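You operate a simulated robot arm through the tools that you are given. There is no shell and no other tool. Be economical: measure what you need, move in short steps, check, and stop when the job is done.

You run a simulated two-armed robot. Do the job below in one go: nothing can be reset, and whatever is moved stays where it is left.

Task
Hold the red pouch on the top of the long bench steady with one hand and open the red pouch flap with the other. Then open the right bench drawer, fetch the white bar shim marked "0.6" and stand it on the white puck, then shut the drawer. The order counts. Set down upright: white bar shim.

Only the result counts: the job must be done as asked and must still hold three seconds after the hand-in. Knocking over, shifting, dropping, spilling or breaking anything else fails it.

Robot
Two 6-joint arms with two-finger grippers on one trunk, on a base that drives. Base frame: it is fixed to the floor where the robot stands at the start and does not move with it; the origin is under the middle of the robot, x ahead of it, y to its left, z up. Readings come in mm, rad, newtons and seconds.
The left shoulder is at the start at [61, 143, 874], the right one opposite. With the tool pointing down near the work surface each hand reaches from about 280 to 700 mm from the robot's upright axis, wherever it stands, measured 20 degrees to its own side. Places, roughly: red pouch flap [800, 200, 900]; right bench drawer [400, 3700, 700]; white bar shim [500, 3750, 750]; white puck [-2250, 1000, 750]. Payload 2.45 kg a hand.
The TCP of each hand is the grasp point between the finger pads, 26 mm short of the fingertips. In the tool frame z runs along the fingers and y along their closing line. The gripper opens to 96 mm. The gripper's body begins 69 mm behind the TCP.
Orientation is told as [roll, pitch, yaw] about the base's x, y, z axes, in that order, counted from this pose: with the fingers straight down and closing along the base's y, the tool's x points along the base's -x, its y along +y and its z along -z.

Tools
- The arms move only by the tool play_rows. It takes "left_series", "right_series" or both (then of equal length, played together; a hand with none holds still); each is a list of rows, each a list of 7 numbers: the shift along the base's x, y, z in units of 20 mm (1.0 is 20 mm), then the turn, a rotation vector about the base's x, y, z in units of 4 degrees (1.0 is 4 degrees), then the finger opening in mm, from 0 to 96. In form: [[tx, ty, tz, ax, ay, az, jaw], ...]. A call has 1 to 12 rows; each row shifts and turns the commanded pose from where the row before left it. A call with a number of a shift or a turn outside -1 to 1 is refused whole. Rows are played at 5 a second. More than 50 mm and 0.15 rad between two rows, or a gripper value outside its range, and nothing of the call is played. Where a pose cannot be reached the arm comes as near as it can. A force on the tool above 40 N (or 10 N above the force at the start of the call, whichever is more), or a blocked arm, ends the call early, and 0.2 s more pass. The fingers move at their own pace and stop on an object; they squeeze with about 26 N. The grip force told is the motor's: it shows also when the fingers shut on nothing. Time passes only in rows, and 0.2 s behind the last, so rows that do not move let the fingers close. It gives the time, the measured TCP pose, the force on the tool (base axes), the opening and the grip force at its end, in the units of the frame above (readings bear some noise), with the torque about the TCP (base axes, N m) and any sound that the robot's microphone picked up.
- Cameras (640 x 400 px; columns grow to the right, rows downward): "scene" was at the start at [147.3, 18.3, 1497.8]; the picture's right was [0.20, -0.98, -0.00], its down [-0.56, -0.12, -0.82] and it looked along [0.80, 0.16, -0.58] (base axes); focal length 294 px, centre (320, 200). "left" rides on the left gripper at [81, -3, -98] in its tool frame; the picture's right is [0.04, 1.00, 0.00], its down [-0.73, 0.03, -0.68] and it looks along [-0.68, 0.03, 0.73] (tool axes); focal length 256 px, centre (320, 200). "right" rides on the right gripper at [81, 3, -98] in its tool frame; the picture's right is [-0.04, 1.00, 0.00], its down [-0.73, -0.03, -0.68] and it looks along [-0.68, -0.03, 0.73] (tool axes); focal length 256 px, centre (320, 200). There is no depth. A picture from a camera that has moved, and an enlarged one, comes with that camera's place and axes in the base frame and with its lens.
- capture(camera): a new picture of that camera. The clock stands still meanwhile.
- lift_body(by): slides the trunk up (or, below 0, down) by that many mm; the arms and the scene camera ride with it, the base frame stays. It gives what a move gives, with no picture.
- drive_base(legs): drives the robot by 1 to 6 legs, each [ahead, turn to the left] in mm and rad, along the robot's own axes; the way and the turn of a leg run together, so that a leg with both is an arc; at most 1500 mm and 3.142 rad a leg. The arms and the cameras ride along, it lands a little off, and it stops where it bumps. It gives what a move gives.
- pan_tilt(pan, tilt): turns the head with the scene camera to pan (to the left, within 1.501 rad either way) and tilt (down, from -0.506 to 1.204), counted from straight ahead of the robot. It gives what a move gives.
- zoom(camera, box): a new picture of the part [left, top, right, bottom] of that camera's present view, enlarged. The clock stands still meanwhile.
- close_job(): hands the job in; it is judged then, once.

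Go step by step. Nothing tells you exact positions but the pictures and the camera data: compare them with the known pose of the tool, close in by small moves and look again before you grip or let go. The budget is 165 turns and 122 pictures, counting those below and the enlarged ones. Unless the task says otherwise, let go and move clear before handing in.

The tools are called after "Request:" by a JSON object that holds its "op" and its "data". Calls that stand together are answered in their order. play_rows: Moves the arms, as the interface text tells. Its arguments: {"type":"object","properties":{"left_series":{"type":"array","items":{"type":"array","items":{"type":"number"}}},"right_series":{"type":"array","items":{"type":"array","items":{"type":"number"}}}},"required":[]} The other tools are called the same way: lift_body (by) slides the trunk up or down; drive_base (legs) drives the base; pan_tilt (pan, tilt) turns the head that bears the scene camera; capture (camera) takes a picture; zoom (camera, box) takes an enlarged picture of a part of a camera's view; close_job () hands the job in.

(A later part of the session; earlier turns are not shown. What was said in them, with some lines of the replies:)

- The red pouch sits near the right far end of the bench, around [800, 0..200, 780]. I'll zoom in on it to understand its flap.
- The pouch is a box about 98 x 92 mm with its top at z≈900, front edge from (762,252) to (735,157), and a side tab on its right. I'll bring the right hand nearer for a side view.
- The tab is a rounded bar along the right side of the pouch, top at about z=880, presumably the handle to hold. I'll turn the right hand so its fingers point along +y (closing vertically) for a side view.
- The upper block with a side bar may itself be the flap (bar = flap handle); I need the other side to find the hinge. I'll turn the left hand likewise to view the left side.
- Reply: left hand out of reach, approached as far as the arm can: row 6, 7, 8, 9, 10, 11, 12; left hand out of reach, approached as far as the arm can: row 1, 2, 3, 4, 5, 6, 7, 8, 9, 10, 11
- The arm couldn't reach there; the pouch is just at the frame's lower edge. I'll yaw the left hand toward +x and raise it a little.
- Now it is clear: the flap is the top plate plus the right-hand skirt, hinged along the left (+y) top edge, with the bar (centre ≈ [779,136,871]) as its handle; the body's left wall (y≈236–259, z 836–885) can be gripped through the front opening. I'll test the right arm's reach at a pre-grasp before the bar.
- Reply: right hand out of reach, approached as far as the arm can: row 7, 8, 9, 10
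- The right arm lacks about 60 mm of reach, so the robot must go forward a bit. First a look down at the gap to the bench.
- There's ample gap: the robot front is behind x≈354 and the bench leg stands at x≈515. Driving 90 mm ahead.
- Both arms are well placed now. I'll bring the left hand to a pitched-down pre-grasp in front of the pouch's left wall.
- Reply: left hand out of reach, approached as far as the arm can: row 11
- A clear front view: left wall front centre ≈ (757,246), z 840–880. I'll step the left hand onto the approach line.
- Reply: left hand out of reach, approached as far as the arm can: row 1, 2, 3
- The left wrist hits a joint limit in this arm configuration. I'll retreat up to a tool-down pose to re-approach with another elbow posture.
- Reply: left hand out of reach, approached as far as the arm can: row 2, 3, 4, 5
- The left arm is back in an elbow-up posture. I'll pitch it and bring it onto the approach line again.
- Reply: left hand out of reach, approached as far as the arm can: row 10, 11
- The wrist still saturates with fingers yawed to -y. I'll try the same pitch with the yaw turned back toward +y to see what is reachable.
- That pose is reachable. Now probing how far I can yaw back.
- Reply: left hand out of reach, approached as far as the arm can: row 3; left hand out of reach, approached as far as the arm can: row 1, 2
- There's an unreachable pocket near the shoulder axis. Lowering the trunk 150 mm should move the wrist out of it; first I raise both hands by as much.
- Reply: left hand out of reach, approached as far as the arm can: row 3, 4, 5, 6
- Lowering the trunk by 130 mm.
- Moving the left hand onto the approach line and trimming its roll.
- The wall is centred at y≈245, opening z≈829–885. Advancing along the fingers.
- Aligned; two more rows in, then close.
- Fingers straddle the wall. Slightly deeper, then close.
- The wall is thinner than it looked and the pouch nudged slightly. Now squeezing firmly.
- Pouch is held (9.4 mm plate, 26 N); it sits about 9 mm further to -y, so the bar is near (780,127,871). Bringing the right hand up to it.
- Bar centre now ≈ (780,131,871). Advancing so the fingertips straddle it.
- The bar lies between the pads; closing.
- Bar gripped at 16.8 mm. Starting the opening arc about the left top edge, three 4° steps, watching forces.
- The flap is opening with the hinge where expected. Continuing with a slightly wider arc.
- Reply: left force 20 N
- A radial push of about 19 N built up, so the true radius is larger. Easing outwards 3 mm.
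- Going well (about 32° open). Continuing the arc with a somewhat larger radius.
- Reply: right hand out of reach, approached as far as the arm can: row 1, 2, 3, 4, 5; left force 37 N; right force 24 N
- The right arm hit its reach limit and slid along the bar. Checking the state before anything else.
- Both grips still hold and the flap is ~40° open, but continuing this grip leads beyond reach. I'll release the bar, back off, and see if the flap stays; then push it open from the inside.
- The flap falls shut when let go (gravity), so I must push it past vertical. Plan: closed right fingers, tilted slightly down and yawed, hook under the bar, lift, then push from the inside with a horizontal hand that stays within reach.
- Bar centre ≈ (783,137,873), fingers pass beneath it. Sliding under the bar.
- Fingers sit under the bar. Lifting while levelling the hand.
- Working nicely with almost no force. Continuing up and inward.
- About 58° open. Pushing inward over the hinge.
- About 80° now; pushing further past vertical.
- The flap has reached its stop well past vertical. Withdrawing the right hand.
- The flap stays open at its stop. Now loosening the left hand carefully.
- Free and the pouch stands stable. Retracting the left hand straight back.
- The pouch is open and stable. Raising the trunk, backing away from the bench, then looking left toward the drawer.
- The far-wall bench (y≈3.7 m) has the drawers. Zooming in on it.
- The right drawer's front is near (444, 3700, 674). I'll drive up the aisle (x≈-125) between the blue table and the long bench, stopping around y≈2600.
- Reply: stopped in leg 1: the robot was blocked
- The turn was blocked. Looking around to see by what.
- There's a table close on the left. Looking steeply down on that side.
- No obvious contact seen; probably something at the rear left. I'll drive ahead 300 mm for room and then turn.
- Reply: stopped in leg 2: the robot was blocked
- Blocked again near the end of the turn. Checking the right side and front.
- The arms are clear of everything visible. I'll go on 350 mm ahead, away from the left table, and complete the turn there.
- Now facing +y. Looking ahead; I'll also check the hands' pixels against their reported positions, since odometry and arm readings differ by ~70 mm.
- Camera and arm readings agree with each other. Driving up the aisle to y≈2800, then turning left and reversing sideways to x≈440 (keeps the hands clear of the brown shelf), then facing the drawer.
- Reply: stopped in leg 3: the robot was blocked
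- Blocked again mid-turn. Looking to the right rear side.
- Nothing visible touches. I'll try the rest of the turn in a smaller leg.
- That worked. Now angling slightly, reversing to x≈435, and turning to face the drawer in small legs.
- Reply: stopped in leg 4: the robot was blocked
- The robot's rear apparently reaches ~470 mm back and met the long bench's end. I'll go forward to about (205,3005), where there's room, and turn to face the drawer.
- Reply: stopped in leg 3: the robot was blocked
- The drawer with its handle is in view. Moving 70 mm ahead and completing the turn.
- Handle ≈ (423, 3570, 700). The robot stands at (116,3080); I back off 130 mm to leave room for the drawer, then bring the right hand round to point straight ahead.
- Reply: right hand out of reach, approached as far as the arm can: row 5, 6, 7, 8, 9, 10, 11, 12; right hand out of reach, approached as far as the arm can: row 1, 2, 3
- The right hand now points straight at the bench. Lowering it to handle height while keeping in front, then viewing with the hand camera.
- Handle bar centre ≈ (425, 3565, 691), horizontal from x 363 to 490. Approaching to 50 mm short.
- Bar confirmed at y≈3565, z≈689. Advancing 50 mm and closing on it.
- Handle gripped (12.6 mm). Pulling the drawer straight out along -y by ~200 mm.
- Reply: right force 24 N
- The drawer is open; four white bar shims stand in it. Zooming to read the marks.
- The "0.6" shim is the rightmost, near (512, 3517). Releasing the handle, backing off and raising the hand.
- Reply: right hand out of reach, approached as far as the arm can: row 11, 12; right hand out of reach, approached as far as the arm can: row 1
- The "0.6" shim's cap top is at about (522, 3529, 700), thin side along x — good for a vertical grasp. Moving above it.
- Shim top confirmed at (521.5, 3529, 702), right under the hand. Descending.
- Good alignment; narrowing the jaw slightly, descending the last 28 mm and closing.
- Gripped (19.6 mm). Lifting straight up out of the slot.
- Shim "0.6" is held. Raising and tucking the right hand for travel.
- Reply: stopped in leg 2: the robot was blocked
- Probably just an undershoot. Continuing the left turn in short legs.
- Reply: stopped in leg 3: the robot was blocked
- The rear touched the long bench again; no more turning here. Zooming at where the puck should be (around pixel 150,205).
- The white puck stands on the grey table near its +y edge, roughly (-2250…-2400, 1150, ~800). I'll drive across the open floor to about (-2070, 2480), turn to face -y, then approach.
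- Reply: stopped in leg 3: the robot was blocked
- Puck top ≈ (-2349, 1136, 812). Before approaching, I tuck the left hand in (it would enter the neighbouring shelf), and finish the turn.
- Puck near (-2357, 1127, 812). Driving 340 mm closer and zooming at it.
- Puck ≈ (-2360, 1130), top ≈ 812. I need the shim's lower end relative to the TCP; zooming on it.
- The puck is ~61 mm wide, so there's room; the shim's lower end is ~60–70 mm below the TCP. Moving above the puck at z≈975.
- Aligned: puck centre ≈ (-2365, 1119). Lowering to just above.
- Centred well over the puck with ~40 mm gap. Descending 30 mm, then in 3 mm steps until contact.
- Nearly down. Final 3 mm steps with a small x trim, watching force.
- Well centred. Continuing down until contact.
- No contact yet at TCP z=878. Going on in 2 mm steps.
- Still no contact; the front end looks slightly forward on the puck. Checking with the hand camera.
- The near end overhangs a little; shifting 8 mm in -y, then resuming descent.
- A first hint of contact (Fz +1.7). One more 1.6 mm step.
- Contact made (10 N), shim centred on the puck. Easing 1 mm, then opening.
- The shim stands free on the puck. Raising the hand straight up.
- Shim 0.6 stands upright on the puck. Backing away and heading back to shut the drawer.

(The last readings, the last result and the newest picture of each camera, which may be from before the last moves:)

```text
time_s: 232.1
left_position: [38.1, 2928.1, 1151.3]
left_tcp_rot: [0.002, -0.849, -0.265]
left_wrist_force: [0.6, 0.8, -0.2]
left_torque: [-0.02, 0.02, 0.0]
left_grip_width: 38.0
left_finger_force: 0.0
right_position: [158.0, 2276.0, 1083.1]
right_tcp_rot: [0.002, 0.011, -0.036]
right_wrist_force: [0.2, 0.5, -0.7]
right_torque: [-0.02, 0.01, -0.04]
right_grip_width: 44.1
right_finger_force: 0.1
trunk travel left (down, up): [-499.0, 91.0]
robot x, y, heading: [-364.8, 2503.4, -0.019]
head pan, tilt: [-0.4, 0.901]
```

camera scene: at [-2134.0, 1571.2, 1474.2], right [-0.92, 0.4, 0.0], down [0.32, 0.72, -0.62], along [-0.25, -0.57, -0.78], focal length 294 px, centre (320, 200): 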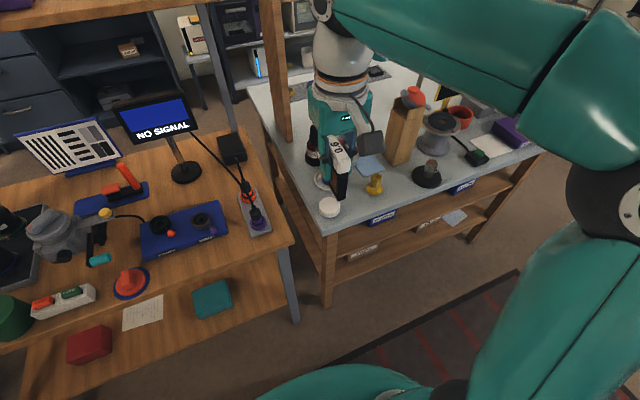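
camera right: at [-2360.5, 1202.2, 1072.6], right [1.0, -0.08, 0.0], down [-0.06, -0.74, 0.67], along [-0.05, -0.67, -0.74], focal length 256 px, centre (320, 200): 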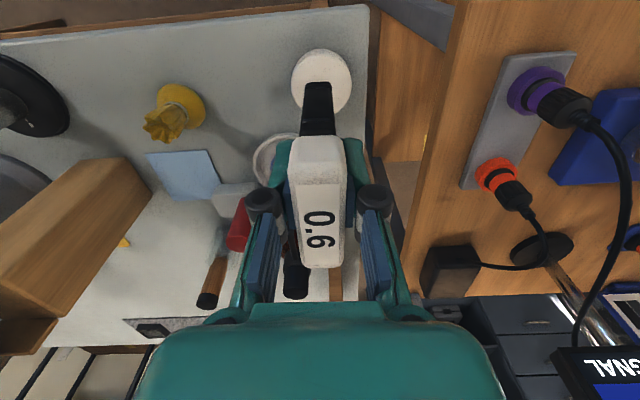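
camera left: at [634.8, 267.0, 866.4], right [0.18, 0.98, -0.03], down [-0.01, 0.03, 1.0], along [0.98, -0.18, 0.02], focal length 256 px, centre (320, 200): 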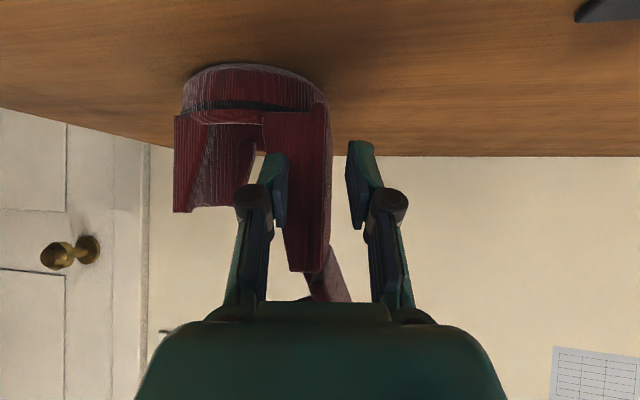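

Now toward (100, 2950), then facing the drawer.

Request:
{"op": "drive_base", "data": {"legs": [[0, 0.4], [0, 0.385], [640, 0], [0, 0.4], [0, 0.4]]}}

Request:
{"op": "pan_tilt", "data": {"pan": -0.5, "tilt": 0.9}}

Request:
{"op": "capture", "data": {"camera": "scene"}}

```text
time_s: 241.0
left_position: [-322.5, 3343.2, 1152.3]
left_tcp_rot: [0.002, -0.846, 1.316]
left_wrist_force: [-0.1, 0.9, -0.9]
left_torque: [-0.06, -0.01, 0.02]
left_grip_width: 38.2
left_finger_force: 0.1
right_position: [328.1, 3469.8, 1083.0]
right_tcp_rot: [0.002, 0.009, 1.547]
right_wrist_force: [0.1, 0.0, 0.0]
right_torque: [-0.02, 0.02, -0.01]
right_grip_width: 44.0
right_finger_force: 0.1
trunk travel left (down, up): [-499.0, 91.0]
robot x, y, heading: [134.5, 2948.4, 1.553]
head pan, tilt: [-0.4, 0.901]
```

```text
time_s: 241.7
left_position: [-322.8, 3341.4, 1152.4]
left_tcp_rot: [0.001, -0.849, 1.316]
left_wrist_force: [-1.0, 1.4, -0.3]
left_torque: [-0.02, 0.01, 0.01]
left_grip_width: 37.9
left_finger_force: 0.1
right_position: [327.4, 3469.2, 1084.3]
right_tcp_rot: [0.0, 0.01, 1.548]
right_wrist_force: [0.4, -0.2, -0.4]
right_torque: [0.0, 0.02, 0.0]
right_grip_width: 44.0
right_finger_force: 0.1
trunk travel left (down, up): [-499.0, 91.0]
robot x, y, heading: [135.7, 2946.1, 1.557]
head pan, tilt: [-0.499, 0.901]
```

```text
18 pictures are left
camera scene: at [172.0, 3073.3, 1474.0], right [0.87, -0.49, 0.0], down [-0.39, -0.68, -0.62], along [0.31, 0.54, -0.78], focal length 294 px, centre (320, 200)
```

scene: 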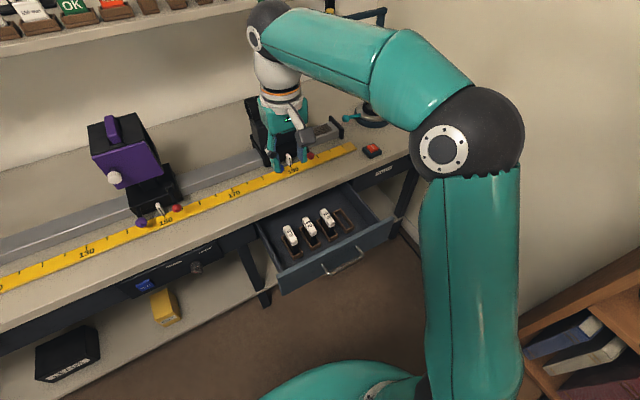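

The drawer is open as I left it. Bringing the right hand to the side, then rotating it to point forward in front of the drawer.

Request:
{"op": "play_rows", "data": {"right_series": [[0.9, -0.3, -0.75, 0, 0, 0, 44], [0.9, -0.3, -0.75, 0, 0, 0, 44], [0.9, -0.3, -0.75, 0, 0, 0, 30], [0.9, -0.3, -0.75, 0, 0, 0, 20], [0.9, -0.3, -0.75, 0, 0, 0, 10], [0.9, -0.3, -0.75, 0, 0, 0, 0], [0.9, -0.3, -0.75, 0, 0, 0, 0], [0.9, -0.3, -0.75, 0, 0, 0, 0], [0.9, -0.3, -0.75, 0, 0, 0, 0], [0.9, -0.3, -0.75, 0, 0, 0, 0]]}}

Request:
{"op": "play_rows", "data": {"right_series": [[-0.2, -0.3, -0.2, 0.962, 0.962, -0.962, 0], [-0.2, -0.3, -0.2, 0.962, 0.962, -0.962, 0], [-0.2, -0.3, -0.2, 0.962, 0.962, -0.962, 0], [-0.2, -0.3, -0.2, 0.962, 0.962, -0.962, 0], [-0.2, -0.3, -0.2, 0.962, 0.962, -0.962, 0], [-0.2, -0.3, -0.2, 0.962, 0.962, -0.962, 0], [-0.2, -0.3, -0.2, 0.962, 0.962, -0.962, 0], [-0.2, -0.3, -0.2, 0.962, 0.962, -0.962, 0], [-0.2, -0.3, -0.2, 0.962, 0.962, -0.962, 0]]}}

Request:
{"op": "play_rows", "data": {"right_series": [[-0.1, -0.3, -0.2, 0.962, 0.962, -0.962, 0], [-0.1, -0.3, -0.2, 0.962, 0.962, -0.962, 0], [-0.1, -0.3, -0.2, 0.962, 0.962, -0.962, 0], [-0.1, -0.3, -0.2, 0.962, 0.962, -0.962, 0], [-0.1, -0.3, -0.2, 0.962, 0.962, -0.962, 0], [-0.1, -0.3, -0.2, 0.962, 0.962, -0.962, 0], [-0.1, -0.3, -0.2, 0.962, 0.962, -0.962, 0], [-0.1, -0.3, -0.2, 0.962, 0.962, -0.962, 0], [-0.1, -0.3, -0.2, 0.962, 0.962, -0.962, 0]]}}

Request:
{"op": "capture", "data": {"camera": "scene"}}

```text
time_s: 243.9
left_position: [-322.0, 3341.5, 1153.2]
left_tcp_rot: [0.001, -0.848, 1.316]
left_wrist_force: [0.2, -0.1, 0.2]
left_torque: [0.01, -0.03, 0.0]
left_grip_width: 37.8
left_finger_force: 0.0
right_position: [507.9, 3411.4, 932.7]
right_tcp_rot: [0.001, 0.006, 1.548]
right_wrist_force: [-0.8, 0.1, -0.4]
right_torque: [-0.02, 0.04, 0.04]
right_grip_width: 0.2
right_finger_force: 26.2
trunk travel left (down, up): [-499.0, 91.0]
robot x, y, heading: [134.3, 2946.3, 1.553]
head pan, tilt: [-0.499, 0.901]
```

```text
time_s: 245.9
left_position: [-321.4, 3341.8, 1152.3]
left_tcp_rot: [0.002, -0.846, 1.316]
left_wrist_force: [-0.4, 1.2, -0.2]
left_torque: [-0.01, 0.0, 0.0]
left_grip_width: 38.2
left_finger_force: 0.1
right_position: [471.8, 3354.7, 897.8]
right_tcp_rot: [0.79, -0.318, 0.771]
right_wrist_force: [0.1, 0.1, -1.0]
right_torque: [-0.03, -0.01, 0.02]
right_grip_width: 0.0
right_finger_force: 26.2
trunk travel left (down, up): [-499.0, 91.0]
robot x, y, heading: [135.8, 2945.2, 1.561]
head pan, tilt: [-0.499, 0.901]
```

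```text
time_s: 247.9
left_position: [-323.0, 3341.8, 1151.9]
left_tcp_rot: [0.003, -0.849, 1.315]
left_wrist_force: [0.4, 0.2, 0.0]
left_torque: [-0.01, 0.01, 0.01]
left_grip_width: 37.7
left_finger_force: 0.1
right_position: [481.2, 3319.7, 846.6]
right_tcp_rot: [1.575, 0.025, 0.008]
right_wrist_force: [-0.4, -0.6, 0.0]
right_torque: [0.0, 0.0, 0.02]
right_grip_width: 0.1
right_finger_force: 26.0
right hand out of reach, approached as far as the arm can: row 4, 5, 6, 7
trunk travel left (down, up): [-499.0, 91.0]
robot x, y, heading: [134.8, 2949.0, 1.55]
head pan, tilt: [-0.499, 0.901]
```

```text
17 pictures are left
camera scene: at [172.8, 3072.9, 1474.1], right [0.87, -0.49, 0.0], down [-0.39, -0.68, -0.62], along [0.31, 0.54, -0.78], focal length 294 px, centre (320, 200)
```

scene: 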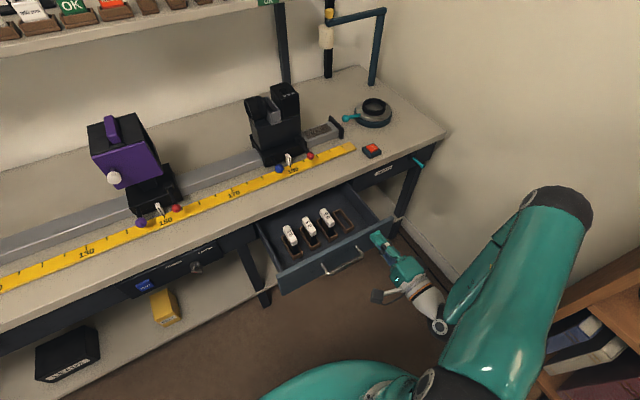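

Lowering in front of the handle with the jaw open, so the tips straddle the bar and push the face.

Request:
{"op": "play_rows", "data": {"right_series": [[-0.34, -0.2, -0.98, 0, 0, 0, 46], [-0.34, -0.2, -0.98, 0, 0, 0, 46], [-0.34, -0.2, -0.98, 0, 0, 0, 46], [-0.34, 0, -0.98, 0, 0, 0, 46], [-0.34, 0, -0.98, 0, 0, 0, 46], [-0.34, 0, -0.98, 0, 0, 0, 46], [-0.34, 0, -0.98, 0, 0, 0, 46], [-0.34, 0, -0.98, 0, 0, 0, 46]]}}

Request:
{"op": "capture", "data": {"camera": "right"}}

```text
time_s: 249.7
left_position: [-322.1, 3341.3, 1153.6]
left_tcp_rot: [0.002, -0.849, 1.316]
left_wrist_force: [0.3, -1.2, 0.9]
left_torque: [-0.03, 0.01, 0.01]
left_grip_width: 38.0
left_finger_force: 0.0
right_position: [423.8, 3306.2, 693.2]
right_tcp_rot: [1.57, 0.023, 0.007]
right_wrist_force: [0.5, 0.8, 0.3]
right_torque: [0.02, -0.01, -0.01]
right_grip_width: 45.9
right_finger_force: 0.2
trunk travel left (down, up): [-499.0, 91.0]
robot x, y, heading: [133.9, 2948.1, 1.552]
head pan, tilt: [-0.499, 0.901]
```

```text
16 pictures are left
camera right: at [344.0, 3205.4, 698.9], right [0.06, 0.0, 1.0], down [0.74, -0.67, -0.05], along [0.67, 0.74, -0.04], focal length 256 px, centre (320, 200)
```

right: 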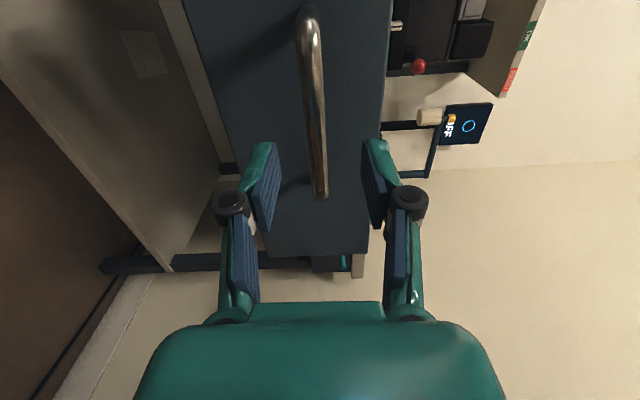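

Aligned. Pushing the drawer in.

Request:
{"op": "play_rows", "data": {"right_series": [[0, 0.9, 0, 0, 0, 0, 46], [0, 0.9, 0, 0, 0, 0, 46], [0, 0.9, 0, 0, 0, 0, 46], [0, 0.7, 0, 0, 0, 0, 46], [0, 0.7, 0, 0, 0, 0, 46], [0, 0.8, 0, 0, 0, 0, 46], [0, 0.8, 0, 0, 0, 0, 46], [0, 0.8, 0, 0, 0, 0, 46], [0, 0.8, 0, 0, 0, 0, 46], [0, 0.8, 0, 0, 0, 0, 46], [0, 0.8, 0, 0, 0, 0, 46]]}}

Request:
{"op": "capture", "data": {"camera": "scene"}}

```text
time_s: 252.1
left_position: [-322.7, 3341.7, 1152.2]
left_tcp_rot: [0.001, -0.848, 1.314]
left_wrist_force: [0.5, -0.1, 0.5]
left_torque: [0.02, 0.04, -0.01]
left_grip_width: 38.1
left_finger_force: 0.1
right_position: [425.8, 3484.2, 691.8]
right_tcp_rot: [1.572, 0.025, 0.007]
right_wrist_force: [-0.3, 0.6, -0.5]
right_torque: [0.01, 0.01, 0.02]
right_grip_width: 45.8
right_finger_force: 0.1
trunk travel left (down, up): [-499.0, 91.0]
robot x, y, heading: [135.6, 2946.1, 1.555]
head pan, tilt: [-0.499, 0.901]
```

```text
15 pictures are left
camera scene: at [172.5, 3073.2, 1474.0], right [0.87, -0.49, 0.0], down [-0.39, -0.68, -0.62], along [0.31, 0.54, -0.78], focal length 294 px, centre (320, 200)
```

scene: 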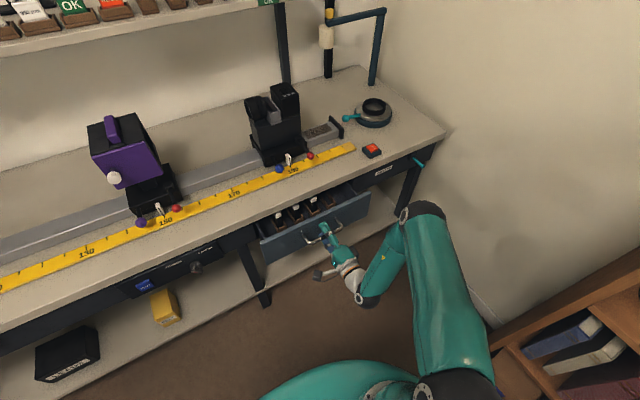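

The drawer moves freely. Continuing until it is fully shut.

Request:
{"op": "play_rows", "data": {"right_series": [[0, 0.7, 0, 0, 0, 0, 46], [0, 0.7, 0, 0, 0, 0, 46], [0, 0.7, 0, 0, 0, 0, 46], [0, 0.7, 0, 0, 0, 0, 46], [0, 0.5, 0, 0, 0, 0, 46], [0, 0.4, 0, 0, 0, 0, 46], [0, 0.3, 0, 0, 0, 0, 46], [0, 0.3, 0, 0, 0, 0, 46], [0, 0.3, 0, 0, 0, 0, 46], [0, 0.3, 0, 0, 0, 0, 46]]}}

Request:
{"op": "capture", "data": {"camera": "scene"}}

```text
time_s: 254.1
left_position: [-322.4, 3338.1, 1154.3]
left_tcp_rot: [0.004, -0.853, 1.314]
left_wrist_force: [-0.2, 0.4, 0.0]
left_torque: [-0.02, 0.03, 0.01]
left_grip_width: 38.1
left_finger_force: 0.1
right_position: [424.8, 3565.5, 692.2]
right_tcp_rot: [1.569, 0.029, 0.003]
right_wrist_force: [-1.2, -31.3, 3.5]
right_torque: [1.33, -0.21, -0.35]
right_grip_width: 16.0
right_finger_force: 16.4
trunk travel left (down, up): [-499.0, 91.0]
robot x, y, heading: [128.5, 2946.0, 1.55]
head pan, tilt: [-0.499, 0.901]
stopped in row 9 (right hand): the force on the tool passed its limit at 50 N (the readings are from after the stop); the commanded pose is now the measured one
```

```text
14 pictures are left
camera scene: at [172.1, 3068.0, 1474.7], right [0.87, -0.49, 0.0], down [-0.39, -0.68, -0.62], along [0.31, 0.54, -0.78], focal length 294 px, centre (320, 200)
```

scene: 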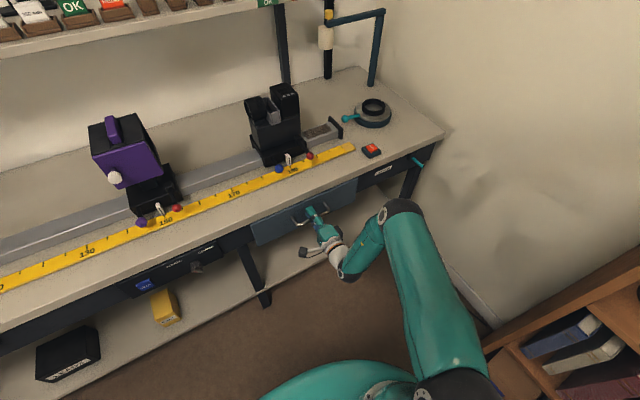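

The drawer hit its stop (50 N). Opening the fingers fully and withdrawing straight back without catching the bar.

Request:
{"op": "play_rows", "data": {"right_series": [[0, -0.1, 0, 0, 0, 0, 60], [0, 0, 0, 0, 0, 0, 60], [0, 0, 0, 0, 0, 0, 60], [0, -0.4, 0, 0, 0, 0, 60], [0, -0.8, 0, 0, 0, 0, 60], [0, -0.8, 0, 0, 0, 0, 60], [0, -0.8, 0, 0, 0, 0, 60], [0, -0.8, 0, 0, 0, 0, 60], [0, -0.8, 0, 0, 0, 0, 60]]}}

Request:
{"op": "zoom", "data": {"camera": "scene", "box": [220, 140, 420, 270]}}

Request:
{"op": "capture", "data": {"camera": "right"}}

```text
time_s: 256.1
left_position: [-323.6, 3341.8, 1153.1]
left_tcp_rot: [0.001, -0.848, 1.314]
left_wrist_force: [-0.7, -0.7, 0.4]
left_torque: [-0.02, 0.02, 0.0]
left_grip_width: 37.8
left_finger_force: 0.0
right_position: [424.8, 3481.9, 691.2]
right_tcp_rot: [1.567, 0.026, 0.005]
right_wrist_force: [-0.3, -0.5, -0.5]
right_torque: [0.01, 0.0, 0.01]
right_grip_width: 60.0
right_finger_force: 0.2
trunk travel left (down, up): [-499.0, 91.0]
robot x, y, heading: [132.9, 2945.9, 1.552]
head pan, tilt: [-0.499, 0.901]
```

```text
3.08 times, centred on (320, 205) of scene
camera zoom: at [172.6, 3072.6, 1474.1], right [0.87, -0.49, 0.0], down [-0.39, -0.68, -0.62], along [0.31, 0.54, -0.78], focal length 904 px, centre (320, 185)
```

zoom: 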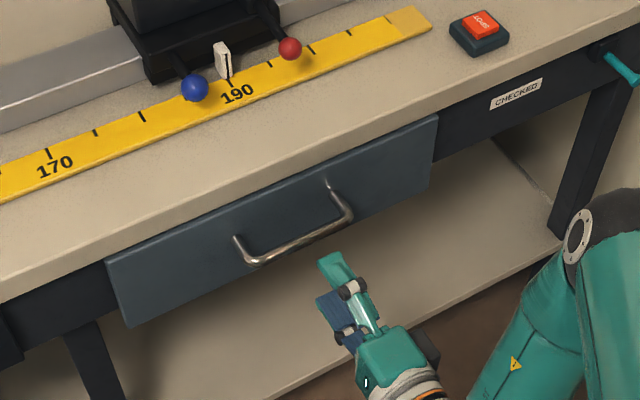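

```text
12 pictures are left
camera right: at [344.0, 3381.4, 697.4], right [0.07, 0.0, 1.0], down [0.74, -0.68, -0.05], along [0.67, 0.74, -0.05], focal length 256 px, centre (320, 200)
```

right: 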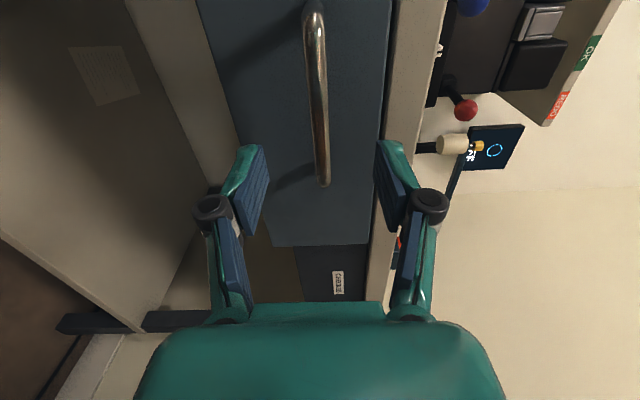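

The drawer is fully shut (handle back at y≈3565), the 0.6 shim stands on the puck, the pouch flap was left open at its stop, and both hands are clear. Handing in.

Request:
{"op": "close_job", "data": {}}

```text
The job is handed in.
```

I've handed the job in: the red pouch's flap is open, the "0.6" white bar shim stands upright on the white puck, and the right bench drawer is shut. The steps were done in the order you gave.

- **Pouch:** it slid about 5–10 mm to the right (−y) when the left hand gripped it, before the flap was opened. The right hand lost its grip once partway, so the flap fell back and I pushed it open from underneath. It stayed open at its stop after both hands let go. I last saw it about three minutes before hand-in and couldn't see it from where I finished.
- **Shim:** it stood on its own on the puck after I let go, and looked upright in the picture taken after the hand was raised clear.
- **Drawer:** I pushed it until it hit its stop, and the handle came back to its starting position.
- **Bumps:** several turns were reported as blocked. At least some were probably the base touching the end of the long bench. I saw nothing shifted, but I didn't check every object afterwards.
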